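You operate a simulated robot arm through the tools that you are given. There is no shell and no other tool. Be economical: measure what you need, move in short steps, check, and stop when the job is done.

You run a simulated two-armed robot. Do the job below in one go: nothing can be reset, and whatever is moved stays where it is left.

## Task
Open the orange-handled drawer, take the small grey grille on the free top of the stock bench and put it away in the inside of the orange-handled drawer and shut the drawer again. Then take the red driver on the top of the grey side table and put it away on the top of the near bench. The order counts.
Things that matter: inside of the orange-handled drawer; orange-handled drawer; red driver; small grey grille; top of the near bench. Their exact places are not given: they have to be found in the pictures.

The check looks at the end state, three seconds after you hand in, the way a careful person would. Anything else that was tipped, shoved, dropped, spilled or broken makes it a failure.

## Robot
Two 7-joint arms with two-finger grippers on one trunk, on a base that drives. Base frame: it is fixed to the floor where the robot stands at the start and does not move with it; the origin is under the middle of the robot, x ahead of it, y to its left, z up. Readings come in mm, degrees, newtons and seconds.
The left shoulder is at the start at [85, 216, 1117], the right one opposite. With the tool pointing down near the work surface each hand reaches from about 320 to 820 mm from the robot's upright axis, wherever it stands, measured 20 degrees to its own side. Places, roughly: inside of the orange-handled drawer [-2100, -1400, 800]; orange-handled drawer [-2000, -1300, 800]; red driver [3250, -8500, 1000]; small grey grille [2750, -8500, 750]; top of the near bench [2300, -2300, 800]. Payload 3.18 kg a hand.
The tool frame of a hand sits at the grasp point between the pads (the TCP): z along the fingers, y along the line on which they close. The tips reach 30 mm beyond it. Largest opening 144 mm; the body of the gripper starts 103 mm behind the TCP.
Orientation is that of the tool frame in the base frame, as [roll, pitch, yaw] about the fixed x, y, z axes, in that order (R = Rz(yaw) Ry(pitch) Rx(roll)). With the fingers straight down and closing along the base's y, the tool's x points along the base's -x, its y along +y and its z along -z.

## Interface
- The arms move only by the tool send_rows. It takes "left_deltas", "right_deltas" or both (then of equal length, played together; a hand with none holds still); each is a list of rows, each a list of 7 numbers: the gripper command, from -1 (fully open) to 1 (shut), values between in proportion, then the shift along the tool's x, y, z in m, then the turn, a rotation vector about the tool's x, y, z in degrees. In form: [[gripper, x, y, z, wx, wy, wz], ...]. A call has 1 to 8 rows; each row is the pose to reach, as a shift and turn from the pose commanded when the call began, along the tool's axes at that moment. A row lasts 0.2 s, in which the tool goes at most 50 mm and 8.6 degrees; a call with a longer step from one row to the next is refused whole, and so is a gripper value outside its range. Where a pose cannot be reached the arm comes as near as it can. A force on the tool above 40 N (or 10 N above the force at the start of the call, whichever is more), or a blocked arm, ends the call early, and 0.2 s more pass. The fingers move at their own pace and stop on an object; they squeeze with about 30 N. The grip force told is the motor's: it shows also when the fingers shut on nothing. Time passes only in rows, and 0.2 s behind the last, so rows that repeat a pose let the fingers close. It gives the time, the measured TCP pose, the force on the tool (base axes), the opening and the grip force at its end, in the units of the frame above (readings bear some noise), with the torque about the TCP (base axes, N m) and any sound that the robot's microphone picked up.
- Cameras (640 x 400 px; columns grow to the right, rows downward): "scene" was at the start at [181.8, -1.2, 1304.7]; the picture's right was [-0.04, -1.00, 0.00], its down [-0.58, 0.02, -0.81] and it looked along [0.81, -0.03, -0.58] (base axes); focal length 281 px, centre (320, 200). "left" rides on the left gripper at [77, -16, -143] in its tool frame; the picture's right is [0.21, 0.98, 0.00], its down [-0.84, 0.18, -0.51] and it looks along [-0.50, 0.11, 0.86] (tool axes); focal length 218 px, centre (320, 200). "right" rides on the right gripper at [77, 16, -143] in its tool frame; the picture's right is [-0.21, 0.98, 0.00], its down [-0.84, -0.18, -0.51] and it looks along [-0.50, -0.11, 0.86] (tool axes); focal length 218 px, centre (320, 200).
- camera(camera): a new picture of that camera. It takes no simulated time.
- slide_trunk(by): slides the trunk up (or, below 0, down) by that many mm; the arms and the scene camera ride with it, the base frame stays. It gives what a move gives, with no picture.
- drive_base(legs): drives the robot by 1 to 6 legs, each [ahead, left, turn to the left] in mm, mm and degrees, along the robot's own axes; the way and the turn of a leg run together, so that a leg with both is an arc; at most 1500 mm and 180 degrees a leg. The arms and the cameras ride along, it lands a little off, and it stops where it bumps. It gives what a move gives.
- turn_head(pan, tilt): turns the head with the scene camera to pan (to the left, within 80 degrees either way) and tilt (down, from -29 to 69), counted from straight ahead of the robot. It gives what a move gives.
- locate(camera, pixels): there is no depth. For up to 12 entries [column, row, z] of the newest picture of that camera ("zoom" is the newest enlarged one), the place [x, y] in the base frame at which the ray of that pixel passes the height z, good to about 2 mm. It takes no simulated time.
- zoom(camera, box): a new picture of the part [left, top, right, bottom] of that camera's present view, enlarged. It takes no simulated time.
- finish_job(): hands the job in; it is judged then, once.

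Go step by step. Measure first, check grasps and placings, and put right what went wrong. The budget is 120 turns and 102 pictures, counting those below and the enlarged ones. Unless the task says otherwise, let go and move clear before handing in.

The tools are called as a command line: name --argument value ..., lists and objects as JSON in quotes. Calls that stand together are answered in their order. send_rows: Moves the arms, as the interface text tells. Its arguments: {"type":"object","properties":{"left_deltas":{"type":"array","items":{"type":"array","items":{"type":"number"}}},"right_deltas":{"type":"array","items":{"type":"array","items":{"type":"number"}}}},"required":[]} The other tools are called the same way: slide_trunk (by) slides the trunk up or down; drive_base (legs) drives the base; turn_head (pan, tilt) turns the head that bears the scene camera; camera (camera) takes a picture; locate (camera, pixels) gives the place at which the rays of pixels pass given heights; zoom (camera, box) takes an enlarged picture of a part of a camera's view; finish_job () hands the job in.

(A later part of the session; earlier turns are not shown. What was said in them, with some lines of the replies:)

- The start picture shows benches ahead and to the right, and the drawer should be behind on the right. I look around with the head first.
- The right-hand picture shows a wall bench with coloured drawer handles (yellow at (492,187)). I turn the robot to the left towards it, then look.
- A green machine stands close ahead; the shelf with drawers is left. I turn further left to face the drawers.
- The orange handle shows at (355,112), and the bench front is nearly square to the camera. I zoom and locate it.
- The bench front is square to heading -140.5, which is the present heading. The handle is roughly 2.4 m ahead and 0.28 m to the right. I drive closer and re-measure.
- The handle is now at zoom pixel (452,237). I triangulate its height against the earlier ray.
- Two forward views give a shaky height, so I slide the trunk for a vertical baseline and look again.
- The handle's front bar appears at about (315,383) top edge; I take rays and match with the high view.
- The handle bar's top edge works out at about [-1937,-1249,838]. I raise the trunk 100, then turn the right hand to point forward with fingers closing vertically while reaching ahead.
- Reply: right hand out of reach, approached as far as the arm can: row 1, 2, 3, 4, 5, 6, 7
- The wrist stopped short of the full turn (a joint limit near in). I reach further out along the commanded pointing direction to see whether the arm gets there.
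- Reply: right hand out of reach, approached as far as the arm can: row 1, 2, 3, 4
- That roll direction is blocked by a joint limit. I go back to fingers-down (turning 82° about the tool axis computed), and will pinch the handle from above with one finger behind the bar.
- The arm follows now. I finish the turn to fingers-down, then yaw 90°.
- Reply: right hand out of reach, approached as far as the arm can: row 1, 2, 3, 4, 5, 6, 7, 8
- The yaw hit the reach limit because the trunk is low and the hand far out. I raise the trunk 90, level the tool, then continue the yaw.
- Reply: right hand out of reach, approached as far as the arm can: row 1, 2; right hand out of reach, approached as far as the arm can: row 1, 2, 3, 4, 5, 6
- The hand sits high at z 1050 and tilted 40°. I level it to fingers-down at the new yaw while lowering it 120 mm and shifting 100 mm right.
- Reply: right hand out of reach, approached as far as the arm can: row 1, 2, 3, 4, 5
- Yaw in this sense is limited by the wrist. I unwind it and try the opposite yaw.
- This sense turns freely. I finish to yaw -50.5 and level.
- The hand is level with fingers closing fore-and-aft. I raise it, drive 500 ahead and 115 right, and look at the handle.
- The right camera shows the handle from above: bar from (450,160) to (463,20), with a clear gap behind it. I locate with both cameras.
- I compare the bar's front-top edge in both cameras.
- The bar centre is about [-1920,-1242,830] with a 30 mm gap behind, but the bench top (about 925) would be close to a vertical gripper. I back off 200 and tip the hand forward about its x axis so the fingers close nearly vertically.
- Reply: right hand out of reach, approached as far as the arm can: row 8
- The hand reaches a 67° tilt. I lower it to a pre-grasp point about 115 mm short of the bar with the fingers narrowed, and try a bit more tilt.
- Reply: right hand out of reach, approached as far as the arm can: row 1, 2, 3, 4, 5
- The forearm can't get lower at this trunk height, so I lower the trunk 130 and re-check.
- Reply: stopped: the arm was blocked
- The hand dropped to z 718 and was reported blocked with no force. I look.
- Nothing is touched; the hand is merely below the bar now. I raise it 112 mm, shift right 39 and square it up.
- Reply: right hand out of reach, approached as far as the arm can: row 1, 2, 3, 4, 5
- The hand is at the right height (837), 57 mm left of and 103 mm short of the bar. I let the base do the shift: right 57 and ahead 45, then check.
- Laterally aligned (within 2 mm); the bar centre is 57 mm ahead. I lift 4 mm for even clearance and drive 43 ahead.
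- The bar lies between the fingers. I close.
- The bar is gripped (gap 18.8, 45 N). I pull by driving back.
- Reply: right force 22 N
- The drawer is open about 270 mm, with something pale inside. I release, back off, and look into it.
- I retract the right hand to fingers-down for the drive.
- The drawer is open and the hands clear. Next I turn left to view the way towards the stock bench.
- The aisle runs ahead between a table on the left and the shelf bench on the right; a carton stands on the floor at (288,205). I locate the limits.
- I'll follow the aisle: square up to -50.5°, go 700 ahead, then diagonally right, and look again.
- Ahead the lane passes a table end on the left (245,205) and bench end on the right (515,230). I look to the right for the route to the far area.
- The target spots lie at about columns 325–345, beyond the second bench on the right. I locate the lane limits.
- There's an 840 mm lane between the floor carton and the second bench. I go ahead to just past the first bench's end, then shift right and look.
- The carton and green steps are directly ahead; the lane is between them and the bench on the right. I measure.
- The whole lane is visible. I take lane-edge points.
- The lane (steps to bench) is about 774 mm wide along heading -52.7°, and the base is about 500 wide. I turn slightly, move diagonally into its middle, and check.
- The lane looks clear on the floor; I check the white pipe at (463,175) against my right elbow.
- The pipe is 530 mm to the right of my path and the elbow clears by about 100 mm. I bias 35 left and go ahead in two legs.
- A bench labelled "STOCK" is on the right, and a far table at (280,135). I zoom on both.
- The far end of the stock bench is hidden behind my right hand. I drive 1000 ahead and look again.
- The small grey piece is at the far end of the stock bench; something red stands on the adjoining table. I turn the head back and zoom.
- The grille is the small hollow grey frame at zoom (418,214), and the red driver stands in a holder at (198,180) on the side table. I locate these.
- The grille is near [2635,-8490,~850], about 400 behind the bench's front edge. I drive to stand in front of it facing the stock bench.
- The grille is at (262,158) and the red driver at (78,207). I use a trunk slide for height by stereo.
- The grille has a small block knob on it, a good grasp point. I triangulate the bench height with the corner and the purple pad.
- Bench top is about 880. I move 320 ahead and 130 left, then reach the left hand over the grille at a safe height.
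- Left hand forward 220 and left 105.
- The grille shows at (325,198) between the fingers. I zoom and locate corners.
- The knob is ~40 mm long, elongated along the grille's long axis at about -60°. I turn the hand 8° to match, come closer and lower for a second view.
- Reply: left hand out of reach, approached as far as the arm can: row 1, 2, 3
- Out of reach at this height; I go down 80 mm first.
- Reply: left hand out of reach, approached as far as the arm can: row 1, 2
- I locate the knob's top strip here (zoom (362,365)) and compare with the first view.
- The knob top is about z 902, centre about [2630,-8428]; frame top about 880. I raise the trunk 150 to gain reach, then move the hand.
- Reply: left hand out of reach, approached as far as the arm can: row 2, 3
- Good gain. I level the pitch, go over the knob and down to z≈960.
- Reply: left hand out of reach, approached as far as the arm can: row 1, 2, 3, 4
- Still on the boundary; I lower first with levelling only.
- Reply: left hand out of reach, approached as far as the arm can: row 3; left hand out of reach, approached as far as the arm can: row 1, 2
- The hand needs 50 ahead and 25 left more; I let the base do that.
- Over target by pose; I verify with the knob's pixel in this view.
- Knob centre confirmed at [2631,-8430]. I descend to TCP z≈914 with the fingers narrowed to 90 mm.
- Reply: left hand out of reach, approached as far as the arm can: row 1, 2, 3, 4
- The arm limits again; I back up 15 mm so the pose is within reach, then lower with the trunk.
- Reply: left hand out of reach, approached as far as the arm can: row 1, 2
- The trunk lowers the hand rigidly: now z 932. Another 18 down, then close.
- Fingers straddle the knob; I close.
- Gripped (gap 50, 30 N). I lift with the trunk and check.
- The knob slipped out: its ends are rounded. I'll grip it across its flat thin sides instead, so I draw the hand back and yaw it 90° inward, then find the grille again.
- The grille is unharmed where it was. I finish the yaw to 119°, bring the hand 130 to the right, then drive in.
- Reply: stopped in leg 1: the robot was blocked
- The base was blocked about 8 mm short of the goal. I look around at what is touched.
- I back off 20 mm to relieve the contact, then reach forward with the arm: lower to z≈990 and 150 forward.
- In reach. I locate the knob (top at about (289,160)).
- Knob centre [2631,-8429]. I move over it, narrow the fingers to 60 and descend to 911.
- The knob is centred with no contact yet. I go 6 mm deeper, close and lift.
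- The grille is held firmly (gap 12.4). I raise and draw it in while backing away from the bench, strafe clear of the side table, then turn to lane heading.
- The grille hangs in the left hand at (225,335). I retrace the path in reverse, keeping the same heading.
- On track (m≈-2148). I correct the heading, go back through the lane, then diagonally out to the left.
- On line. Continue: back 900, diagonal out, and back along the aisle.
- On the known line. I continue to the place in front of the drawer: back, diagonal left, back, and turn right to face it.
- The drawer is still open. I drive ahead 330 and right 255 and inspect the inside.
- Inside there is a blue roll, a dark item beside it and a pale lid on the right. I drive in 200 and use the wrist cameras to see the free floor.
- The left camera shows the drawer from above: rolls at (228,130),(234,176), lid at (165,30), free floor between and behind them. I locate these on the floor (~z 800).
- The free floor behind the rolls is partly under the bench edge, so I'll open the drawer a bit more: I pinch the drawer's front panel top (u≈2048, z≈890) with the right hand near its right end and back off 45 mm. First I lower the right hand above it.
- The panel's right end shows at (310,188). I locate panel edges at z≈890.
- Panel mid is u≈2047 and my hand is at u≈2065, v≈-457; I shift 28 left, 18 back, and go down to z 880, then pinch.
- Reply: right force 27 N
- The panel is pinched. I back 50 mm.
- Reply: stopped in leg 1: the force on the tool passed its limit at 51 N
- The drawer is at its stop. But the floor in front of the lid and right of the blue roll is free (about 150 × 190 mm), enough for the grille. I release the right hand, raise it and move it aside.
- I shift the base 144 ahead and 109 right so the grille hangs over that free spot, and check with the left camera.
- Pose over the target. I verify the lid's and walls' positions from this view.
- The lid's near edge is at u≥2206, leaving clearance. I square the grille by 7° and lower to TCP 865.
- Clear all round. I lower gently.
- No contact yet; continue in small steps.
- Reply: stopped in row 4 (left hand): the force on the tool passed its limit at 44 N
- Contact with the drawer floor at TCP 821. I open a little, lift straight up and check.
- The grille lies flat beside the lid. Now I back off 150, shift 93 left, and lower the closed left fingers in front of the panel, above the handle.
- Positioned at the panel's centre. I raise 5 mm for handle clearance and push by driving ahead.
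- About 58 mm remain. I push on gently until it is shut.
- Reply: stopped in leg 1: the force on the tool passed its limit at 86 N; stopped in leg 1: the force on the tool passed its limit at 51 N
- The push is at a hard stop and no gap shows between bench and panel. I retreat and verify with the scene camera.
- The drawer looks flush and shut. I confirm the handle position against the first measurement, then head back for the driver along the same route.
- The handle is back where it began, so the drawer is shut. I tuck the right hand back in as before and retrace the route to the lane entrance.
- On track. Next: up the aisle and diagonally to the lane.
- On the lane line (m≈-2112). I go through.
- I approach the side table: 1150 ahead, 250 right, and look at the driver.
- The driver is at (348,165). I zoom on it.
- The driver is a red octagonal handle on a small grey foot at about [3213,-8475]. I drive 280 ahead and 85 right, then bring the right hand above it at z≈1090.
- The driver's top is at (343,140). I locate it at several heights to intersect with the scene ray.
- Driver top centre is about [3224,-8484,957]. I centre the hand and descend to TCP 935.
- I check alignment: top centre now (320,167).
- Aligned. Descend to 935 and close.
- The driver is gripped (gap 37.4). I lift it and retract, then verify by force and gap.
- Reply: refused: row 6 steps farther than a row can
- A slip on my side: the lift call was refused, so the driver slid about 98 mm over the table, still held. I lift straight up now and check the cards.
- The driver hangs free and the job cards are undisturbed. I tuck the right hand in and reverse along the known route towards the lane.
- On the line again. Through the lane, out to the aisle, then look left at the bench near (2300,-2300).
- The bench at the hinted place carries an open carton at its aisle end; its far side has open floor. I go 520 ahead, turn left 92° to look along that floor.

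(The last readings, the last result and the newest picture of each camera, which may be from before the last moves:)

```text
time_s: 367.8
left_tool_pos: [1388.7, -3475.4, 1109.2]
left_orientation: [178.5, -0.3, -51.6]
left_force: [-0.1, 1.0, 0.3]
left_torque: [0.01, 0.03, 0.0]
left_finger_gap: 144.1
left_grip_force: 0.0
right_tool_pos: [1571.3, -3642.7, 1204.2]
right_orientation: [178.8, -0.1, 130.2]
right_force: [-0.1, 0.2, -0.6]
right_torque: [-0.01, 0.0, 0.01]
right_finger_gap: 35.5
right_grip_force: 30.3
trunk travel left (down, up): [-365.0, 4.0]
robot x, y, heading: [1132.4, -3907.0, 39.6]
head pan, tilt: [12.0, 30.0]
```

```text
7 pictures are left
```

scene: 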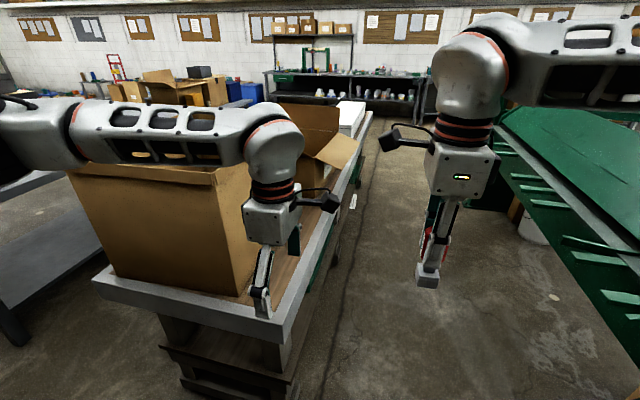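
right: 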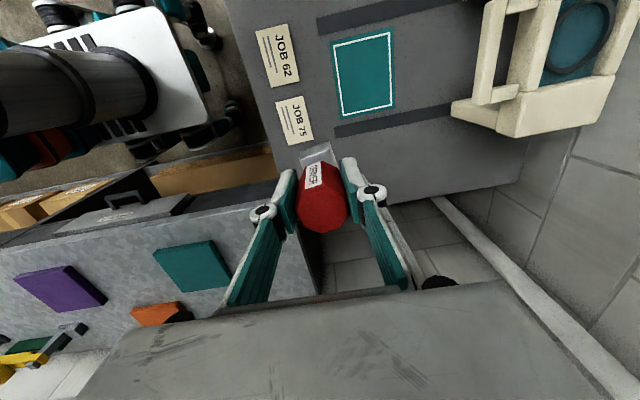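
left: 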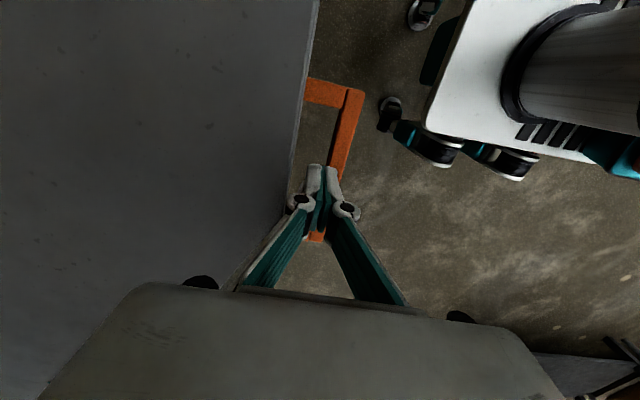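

The near bench runs ahead-left with open cartons; a free strip lies along its right edge. I zoom there and locate edges.

zoom --camera "scene" --box '[230, 90, 390, 330]'

locate --camera "scene" --pixels '[[282, 322, 850], [370, 112, 850], [245, 293, 850], [95, 275, 850], [340, 190, 850], [325, 200, 850], [300, 250, 850], [640, 330, 900], [510, 185, 900], [575, 255, 900], [640, 395, 0], [282, 322, 900]]'

```text
1.67 times, centred on (310, 210) of scene
```

zoom: 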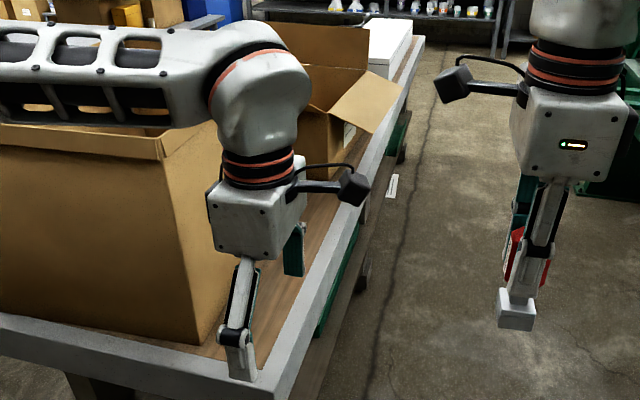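

```text
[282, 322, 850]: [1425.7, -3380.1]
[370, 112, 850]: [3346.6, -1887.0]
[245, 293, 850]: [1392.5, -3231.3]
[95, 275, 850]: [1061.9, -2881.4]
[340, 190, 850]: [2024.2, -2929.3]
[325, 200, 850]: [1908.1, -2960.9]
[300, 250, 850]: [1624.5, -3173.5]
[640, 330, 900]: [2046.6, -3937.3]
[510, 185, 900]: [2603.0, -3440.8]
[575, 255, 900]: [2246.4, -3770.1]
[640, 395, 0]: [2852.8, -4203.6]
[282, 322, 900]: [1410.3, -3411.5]
```

The free strip between carton and edge is about 138 mm wide; the edge runs from [1425,-3380] at 38°. I draw both hands in, drive alongside (right 194, ahead 935), then turn left to face the bench.

send_rows --left_deltas '[[-1, 0, 0.035, 0, 0, 0, 0], [-1, 0, 0.07, 0, 0, 0, 0], [-1, 0, 0.105, 0, 0, 0, 0], [-1, 0, 0.13, 0, 0, 0, 0]]' --right_deltas '[[1, 0, -0.035, 0, 0, 0, -8], [1, 0, -0.07, 0, 0, 0, -16], [1, 0, -0.1, 0, 0, 0, -24], [1, 0, -0.12, 0, 0, 0, -32]]'

send_rows --right_deltas '[[1, 0, 0, 0, 0, 0, -8.2], [1, 0, 0, 0, 0, 0, -16.4], [1, 0, 0, 0, 0, 0, -24.6], [1, 0, 0, 0, 0, 0, -32.8], [1, 0, 0, 0, 0, 0, -41], [1, 0, 0, 0, 0, 0, -49.2], [1, 0, 0, 0, 0, 0, -57]]'

drive_base --legs '[[0, -194, -1.7], [935, 0, 0], [0, 0, 90]]'

turn_head --pan -5 --tilt 40

camera --camera "scene"

```text
time_s: 368.8
left_tool_pos: [1288.6, -3556.5, 1112.0]
left_orientation: [178.5, -0.5, -51.4]
left_force: [0.3, -0.5, 0.5]
left_torque: [0.02, -0.01, 0.0]
left_finger_gap: 144.0
left_grip_force: 0.0
right_tool_pos: [1477.9, -3721.3, 1201.9]
right_orientation: [178.9, 0.6, 162.2]
right_force: [-0.4, -0.2, -2.1]
right_torque: [-0.01, 0.01, -0.04]
right_finger_gap: 35.4
right_grip_force: 30.0
trunk travel left (down, up): [-365.0, 4.0]
robot x, y, heading: [1131.2, -3906.8, 40.0]
head pan, tilt: [12.0, 30.0]
```

```text
time_s: 370.4
left_tool_pos: [1286.9, -3556.0, 1110.8]
left_orientation: [178.6, -0.4, -51.5]
left_force: [0.5, -0.2, 0.7]
left_torque: [0.0, 0.01, 0.0]
left_finger_gap: 144.2
left_grip_force: 0.0
right_tool_pos: [1479.1, -3719.5, 1201.6]
right_orientation: [180.0, 1.2, -140.8]
right_force: [0.1, -0.8, -0.5]
right_torque: [0.0, 0.02, 0.02]
right_finger_gap: 35.2
right_grip_force: 30.1
trunk travel left (down, up): [-365.0, 4.0]
robot x, y, heading: [1129.5, -3903.1, 39.8]
head pan, tilt: [12.0, 30.0]
```

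```text
time_s: 372.1
left_tool_pos: [1364.1, -3638.3, 1112.5]
left_orientation: [178.5, -0.2, -53.0]
left_force: [0.5, 0.5, -0.1]
left_torque: [0.0, 0.04, 0.02]
left_finger_gap: 144.1
left_grip_force: 0.0
right_tool_pos: [1551.6, -3807.5, 1201.8]
right_orientation: [179.8, 1.2, -142.3]
right_force: [1.3, 0.8, -1.8]
right_torque: [-0.01, 0.02, 0.0]
right_finger_gap: 35.4
right_grip_force: 30.1
trunk travel left (down, up): [-365.0, 4.0]
robot x, y, heading: [1198.2, -3984.0, 38.3]
head pan, tilt: [12.0, 30.0]
stopped in leg 1: the robot was blocked; the commanded pose is now the measured one
```

```text
time_s: 372.9
left_tool_pos: [1363.2, -3639.5, 1111.7]
left_orientation: [178.5, -0.4, -52.9]
left_force: [0.1, -1.2, 1.0]
left_torque: [0.02, -0.01, 0.01]
left_finger_gap: 144.0
left_grip_force: 0.1
right_tool_pos: [1550.1, -3807.6, 1202.2]
right_orientation: [180.0, 1.3, -142.3]
right_force: [0.0, 0.6, -1.0]
right_torque: [-0.01, 0.02, 0.0]
right_finger_gap: 35.4
right_grip_force: 29.9
trunk travel left (down, up): [-365.0, 4.0]
robot x, y, heading: [1192.5, -3985.1, 38.6]
head pan, tilt: [-5.0, 40.0]
```

```text
5 pictures are left
```

scene: 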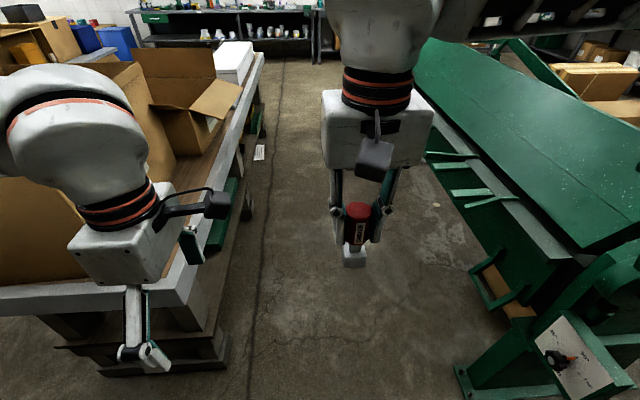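

The base bumped after 100 mm, probably at the floor carton's corner. I measure the passage from this picture before moving.

locate --camera "scene" --pixels '[[458, 368, 0], [470, 270, 600], [426, 152, 850], [575, 262, 850], [222, 370, 0], [250, 210, 0], [182, 308, 850], [262, 62, 850], [205, 135, 850], [168, 180, 850], [540, 320, 700], [215, 165, 850]]'

```text
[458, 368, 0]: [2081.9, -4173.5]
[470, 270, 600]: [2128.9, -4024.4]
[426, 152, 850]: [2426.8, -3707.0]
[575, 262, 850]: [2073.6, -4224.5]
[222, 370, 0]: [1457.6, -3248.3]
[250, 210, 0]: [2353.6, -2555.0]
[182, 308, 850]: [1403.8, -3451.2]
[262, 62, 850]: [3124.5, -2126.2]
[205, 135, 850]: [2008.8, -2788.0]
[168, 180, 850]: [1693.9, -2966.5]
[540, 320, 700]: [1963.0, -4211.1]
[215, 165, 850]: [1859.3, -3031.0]
```

The passage is about 870 wide and open wood shows between the two cartons, around s≈600 along the edge. I drive ahead along the bench, turn to face it.

drive_base --legs '[[500, 10, -0.7], [568, -110, 0], [0, 0, 90]]'

```text
time_s: 382.6
left_tool_pos: [1760.3, -3231.9, 1111.4]
left_orientation: [178.5, -0.4, 36.0]
left_force: [0.0, -0.4, 0.0]
left_torque: [0.04, 0.04, -0.01]
left_finger_gap: 143.8
left_grip_force: 0.1
right_tool_pos: [1932.9, -3048.5, 1201.6]
right_orientation: [-180.0, 1.2, -53.5]
right_force: [0.1, 0.7, -2.5]
right_torque: [-0.01, -0.03, 0.02]
right_finger_gap: 35.8
right_grip_force: 30.0
trunk travel left (down, up): [-365.0, 4.0]
robot x, y, heading: [2105.3, -3406.0, 127.0]
head pan, tilt: [-5.0, 40.0]
5 turns are left
```

Few turns remain. I extend the right hand 130 over the free wood at z≈1200, lower to about 975, and look.

send_rows --right_deltas '[[1, -0.04, 0, 0, 0, 0.6, 0], [1, -0.08, 0, 0, 0, 1.2, 0], [1, -0.115, 0, 0.01, 0, 1.2, 0], [1, -0.13, 0, 0.05, 0, 1.2, 0], [1, -0.13, 0, 0.095, 0, 1.2, 0], [1, -0.13, 0, 0.14, 0, 1.2, 0], [1, -0.13, 0, 0.185, 0, 1.2, 0], [1, -0.13, 0, 0.225, 0, 1.2, 0]]'

camera --camera "right"

camera --camera "scene"

```text
time_s: 384.4
left_tool_pos: [1762.3, -3232.8, 1112.2]
left_orientation: [178.5, -0.3, 35.9]
left_force: [-1.2, 0.5, 0.5]
left_torque: [-0.05, -0.06, 0.01]
left_finger_gap: 143.9
left_grip_force: 0.1
right_tool_pos: [1852.1, -2938.9, 987.7]
right_orientation: [179.5, 0.3, -53.6]
right_force: [14.8, -2.9, 12.9]
right_torque: [-0.04, 2.09, -0.13]
right_finger_gap: 34.7
right_grip_force: 30.0
trunk travel left (down, up): [-365.0, 4.0]
robot x, y, heading: [2105.0, -3404.2, 127.3]
head pan, tilt: [-5.0, 40.0]
stopped in row 8 (right hand): the force on the tool passed its limit at 61 N (the readings are from after the stop); the commanded pose is now the measured one
```

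```text
4 pictures are left
```

right: 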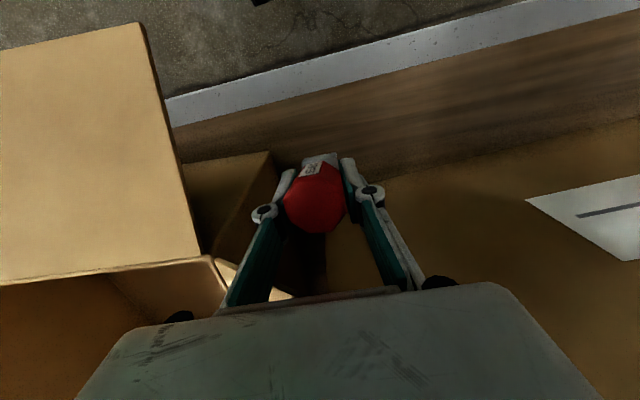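

```text
3 pictures are left
4 turns are left
```

scene: 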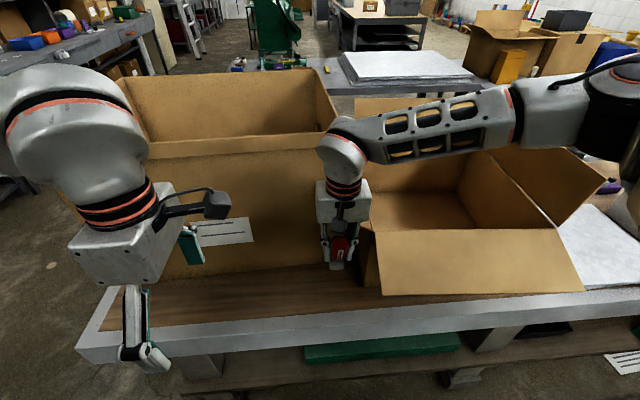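

The driver touched something at the carton line; the open wood strip lies nearer to me (image rows 95–150). I lift 40, come back 65 mm and lower slowly on the strip until contact.

send_rows --right_deltas '[[1, 0.005, 0, -0.02, 0, 0, 0], [1, 0.01, 0, -0.04, 0, 0, 0], [1, 0.04, 0, -0.04, 0, 0, 0], [1, 0.068, 0, -0.04, 0, 0, 0], [1, 0.068, 0, -0.01, 0, 0, 0], [1, 0.068, 0, 0.015, 0, 0, 0], [1, 0.068, 0, 0.03, 0, 0, 0]]'

send_rows --right_deltas '[[1, 0, 0, 0.005, 0, 0, 0], [1, 0, 0, 0.01, 0, 0, 0], [1, 0, 0, 0.015, 0, 0, 0], [1, 0, 0, 0.02, 0, 0, 0], [1, 0, 0, 0.025, 0, 0, 0], [1, 0, 0, 0.03, 0, 0, 0], [1, 0, 0, 0.035, 0, 0, 0], [1, 0, 0, 0.04, 0, 0, 0]]'

camera --camera "right"

```text
time_s: 386.0
left_tool_pos: [1759.0, -3231.6, 1111.6]
left_orientation: [178.4, -0.3, 35.9]
left_force: [-0.6, 0.0, -0.4]
left_torque: [-0.04, -0.02, 0.0]
left_finger_gap: 144.1
left_grip_force: 0.0
right_tool_pos: [1891.3, -2992.3, 955.8]
right_orientation: [179.5, 0.3, -53.5]
right_force: [-0.7, -0.5, -1.2]
right_torque: [0.01, 0.02, -0.02]
right_finger_gap: 34.4
right_grip_force: 29.9
trunk travel left (down, up): [-365.0, 4.0]
robot x, y, heading: [2103.0, -3406.5, 127.2]
head pan, tilt: [-5.0, 40.0]
```

```text
time_s: 387.8
left_tool_pos: [1759.8, -3230.7, 1111.2]
left_orientation: [178.6, -0.4, 35.9]
left_force: [0.2, 0.2, -0.2]
left_torque: [0.03, 0.02, -0.04]
left_finger_gap: 144.0
left_grip_force: 0.0
right_tool_pos: [1890.8, -2992.1, 916.5]
right_orientation: [179.5, 0.3, -53.5]
right_force: [-0.4, -0.4, -2.2]
right_torque: [0.0, 0.02, 0.01]
right_finger_gap: 34.5
right_grip_force: 29.7
trunk travel left (down, up): [-365.0, 4.0]
robot x, y, heading: [2103.3, -3402.9, 127.3]
head pan, tilt: [-5.0, 40.0]
```

```text
2 pictures are left
3 turns are left
```

right: 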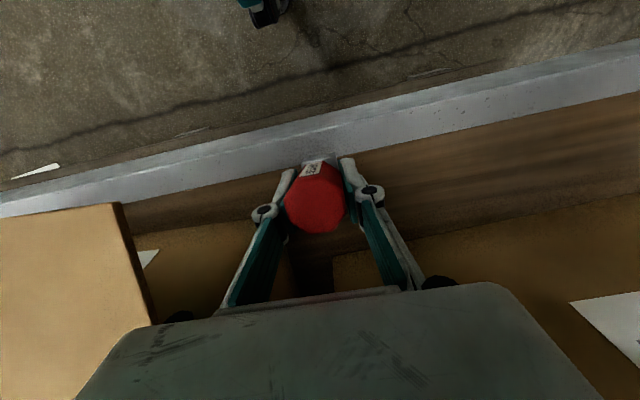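

No contact yet and the foot is close to the rim. I go 37 mm forward to the middle of the wood strip and lower until contact.

send_rows --right_deltas '[[1, -0.02, 0, 0, 0, 0, 0], [1, -0.037, 0, 0, 0, 0, 0], [1, -0.037, 0, 0.007, 0, 0, 0], [1, -0.037, 0, 0.014, 0, 0, 0], [1, -0.037, 0, 0.021, 0, 0, 0], [1, -0.037, 0, 0.028, 0, 0, 0], [1, -0.037, 0, 0.035, 0, 0, 0], [1, -0.037, 0, 0.042, 0, 0, 0]]'

send_rows --right_deltas '[[1, 0, 0, 0.006, 0, 0, 0], [1, 0, 0, 0.012, 0, 0, 0], [1, 0, 0, 0.018, 0, 0, 0], [1, 0, 0, 0.024, 0, 0, 0], [1, 0, 0, 0.03, 0, 0, 0], [1, 0, 0, 0.036, 0, 0, 0], [1, 0, 0, 0.042, 0, 0, 0], [1, 0, 0, 0.048, 0, 0, 0]]'

camera --camera "right"

```text
time_s: 388.6
left_tool_pos: [1762.6, -3233.5, 1111.8]
left_orientation: [178.7, -0.4, 35.9]
left_force: [-0.2, -0.1, -0.2]
left_torque: [-0.02, -0.01, 0.03]
left_finger_gap: 144.0
left_grip_force: 0.0
right_tool_pos: [1871.9, -2970.9, 911.7]
right_orientation: [179.4, 0.0, -53.3]
right_force: [13.3, -20.8, 4.2]
right_torque: [3.52, 1.97, -0.33]
right_finger_gap: 34.4
right_grip_force: 29.9
trunk travel left (down, up): [-365.0, 4.0]
robot x, y, heading: [2102.1, -3404.8, 127.1]
head pan, tilt: [-5.0, 40.0]
stopped in row 4 (right hand): the force on the tool passed its limit at 56 N (the readings are from after the stop); the commanded pose is now the measured one
```

```text
time_s: 389.9
left_tool_pos: [1761.6, -3232.0, 1112.5]
left_orientation: [178.5, -0.3, 35.8]
left_force: [0.0, -0.4, -1.2]
left_torque: [-0.03, -0.02, 0.02]
left_finger_gap: 144.0
left_grip_force: 0.0
right_tool_pos: [1868.3, -2965.6, 889.3]
right_orientation: [179.2, 0.3, -53.7]
right_force: [10.6, -6.1, 22.4]
right_torque: [-0.55, -0.66, -0.01]
right_finger_gap: 34.7
right_grip_force: 29.8
trunk travel left (down, up): [-365.0, 4.0]
robot x, y, heading: [2102.5, -3406.7, 127.3]
head pan, tilt: [-5.0, 40.0]
stopped in row 6 (right hand): the force on the tool passed its limit at 41 N (the readings are from after the stop); the commanded pose is now the measured one
```

```text
1 pictures are left
2 turns are left
```

right: 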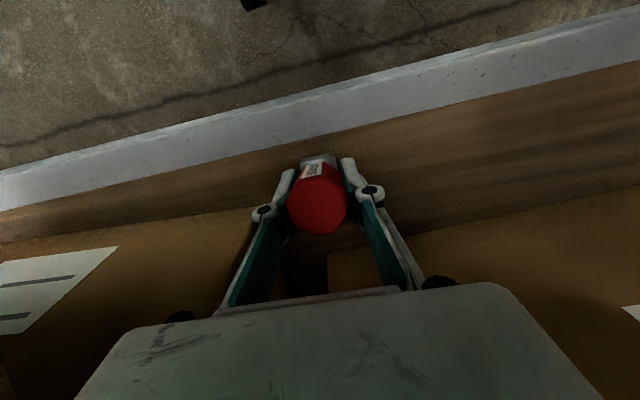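

The foot now stands on the wood strip (upward force, TCP 889, brown wood visible around it). I open, lift straight up and look.

send_rows --right_deltas '[[0.4, 0.001, 0, 0, 0, 0, 0], [0.2, 0.001, 0, 0, 0, 0, 0], [0.2, 0.001, 0, 0, 0, 0, 0], [0.2, 0.002, 0, -0.03, 0, 0, 0], [0.2, 0.003, 0, -0.075, 0, 0, 0], [0.2, 0.003, 0, -0.12, 0, 0, 0], [0.2, 0.003, 0, -0.165, 0, 0, 0], [0.2, 0.003, 0, -0.21, 0, 0, 0]]'

send_rows --right_deltas '[[0.2, 0, 0, -0.045, 0, 0, 0], [0.2, 0.02, 0, -0.085, 0, 0, 0], [0.2, 0.06, 0, -0.1, 0, 0, 0]]'

camera --camera "right"

```text
time_s: 390.9
left_tool_pos: [1760.6, -3231.6, 1111.4]
left_orientation: [178.5, -0.4, 35.9]
left_force: [0.0, -1.3, 0.5]
left_torque: [0.03, 0.02, -0.01]
left_finger_gap: 144.0
left_grip_force: 0.1
right_tool_pos: [1868.6, -2965.7, 911.5]
right_orientation: [179.4, 0.3, -53.1]
right_force: [-14.8, 3.5, -16.0]
right_torque: [-1.28, -2.46, 0.66]
right_finger_gap: 57.5
right_grip_force: 0.1
trunk travel left (down, up): [-365.0, 4.0]
robot x, y, heading: [2104.8, -3405.8, 127.1]
head pan, tilt: [-5.0, 40.0]
stopped in row 5 (right hand): the force on the tool passed its limit at 84 N (the readings are from after the stop); the commanded pose is now the measured one
```

```text
time_s: 391.2
left_tool_pos: [1760.5, -3232.1, 1111.9]
left_orientation: [178.5, -0.4, 35.9]
left_force: [-0.1, -0.4, 0.0]
left_torque: [0.02, 0.05, 0.02]
left_finger_gap: 144.1
left_grip_force: 0.0
right_tool_pos: [1871.8, -2967.9, 912.1]
right_orientation: [179.5, 0.0, -52.7]
right_force: [-13.4, 2.2, -15.8]
right_torque: [-1.23, -2.31, 0.65]
right_finger_gap: 57.5
right_grip_force: 0.2
trunk travel left (down, up): [-365.0, 4.0]
robot x, y, heading: [2102.6, -3404.8, 127.2]
head pan, tilt: [-5.0, 40.0]
stopped in row 1 (right hand): the force on the tool passed its limit at 78 N (the readings are from after the stop); the commanded pose is now the measured one
```

```text
0 pictures are left
1 turns are left
```

right: 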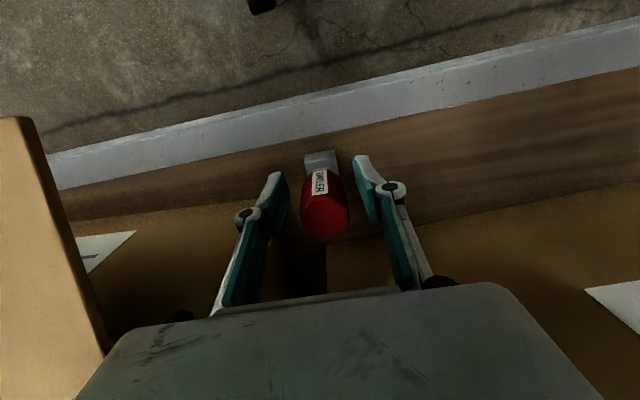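

The driver stands free on the wood between the opened fingers; the lift was caught under a carton flap, so I withdraw horizontally towards the robot, back off, and hand in.

send_rows --right_deltas '[[0.1, 0, 0, 0.008, 0, 0, 0], [0.1, 0.03, 0, 0.008, 0, 0, 0], [0.1, 0.065, 0, 0.008, 0, 0, 0], [0.1, 0.1, 0, 0.008, 0, 0, 0], [0.1, 0.14, 0, 0.008, 0, 0, 0]]'

drive_base --legs '[[-100, 0, 0]]'

finish_job

```text
time_s: 392.4
left_tool_pos: [1760.9, -3234.2, 1111.8]
left_orientation: [178.7, -0.3, 35.9]
left_force: [-0.9, -0.4, 0.6]
left_torque: [0.04, 0.02, 0.0]
left_finger_gap: 144.1
left_grip_force: 0.0
right_tool_pos: [1956.5, -3080.7, 904.4]
right_orientation: [179.5, 0.0, -52.7]
right_force: [-0.7, 0.5, 0.6]
right_torque: [0.0, 0.03, -0.01]
right_finger_gap: 64.8
right_grip_force: 0.1
trunk travel left (down, up): [-365.0, 4.0]
robot x, y, heading: [2107.5, -3404.8, 127.5]
head pan, tilt: [-5.0, 40.0]
```

```text
time_s: 393.5
left_tool_pos: [1822.3, -3312.4, 1111.2]
left_orientation: [178.5, -0.4, 35.8]
left_force: [-0.7, -0.2, -0.5]
left_torque: [0.06, 0.03, -0.01]
left_finger_gap: 144.1
left_grip_force: 0.0
right_tool_pos: [2017.4, -3160.1, 904.4]
right_orientation: [179.5, 0.0, -52.8]
right_force: [-0.3, -0.1, 0.0]
right_torque: [0.0, 0.02, 0.01]
right_finger_gap: 64.7
right_grip_force: 0.1
trunk travel left (down, up): [-365.0, 4.0]
robot x, y, heading: [2164.1, -3485.9, 127.3]
head pan, tilt: [-5.0, 40.0]
```

```text
The job is handed in.
```

I put the grille in the orange-handled drawer and shut it, then stood the red driver on the near bench and handed in with both hands clear. I had no pictures left for a final look, and some knocks along the way could have moved other things:

- **Cartons on the near bench:** the right hand pushed against something at the two cartons with up to 61 N while placing the driver. It then caught under something, probably a carton flap, at up to 84 N while lifting away. I could not check whether either carton shifted.
- **Floor carton:** the base bumped something near the carton on the aisle floor and stopped. I did not confirm that it stayed put.
- **Stock bench:** the base was blocked in front of the bench while I was fetching the grille. I never saw what it touched.
- **Driver on the side table:** one lift command was refused, so the driver slid about 98 mm across the table while held. The job cards next to it looked undisturbed afterwards.
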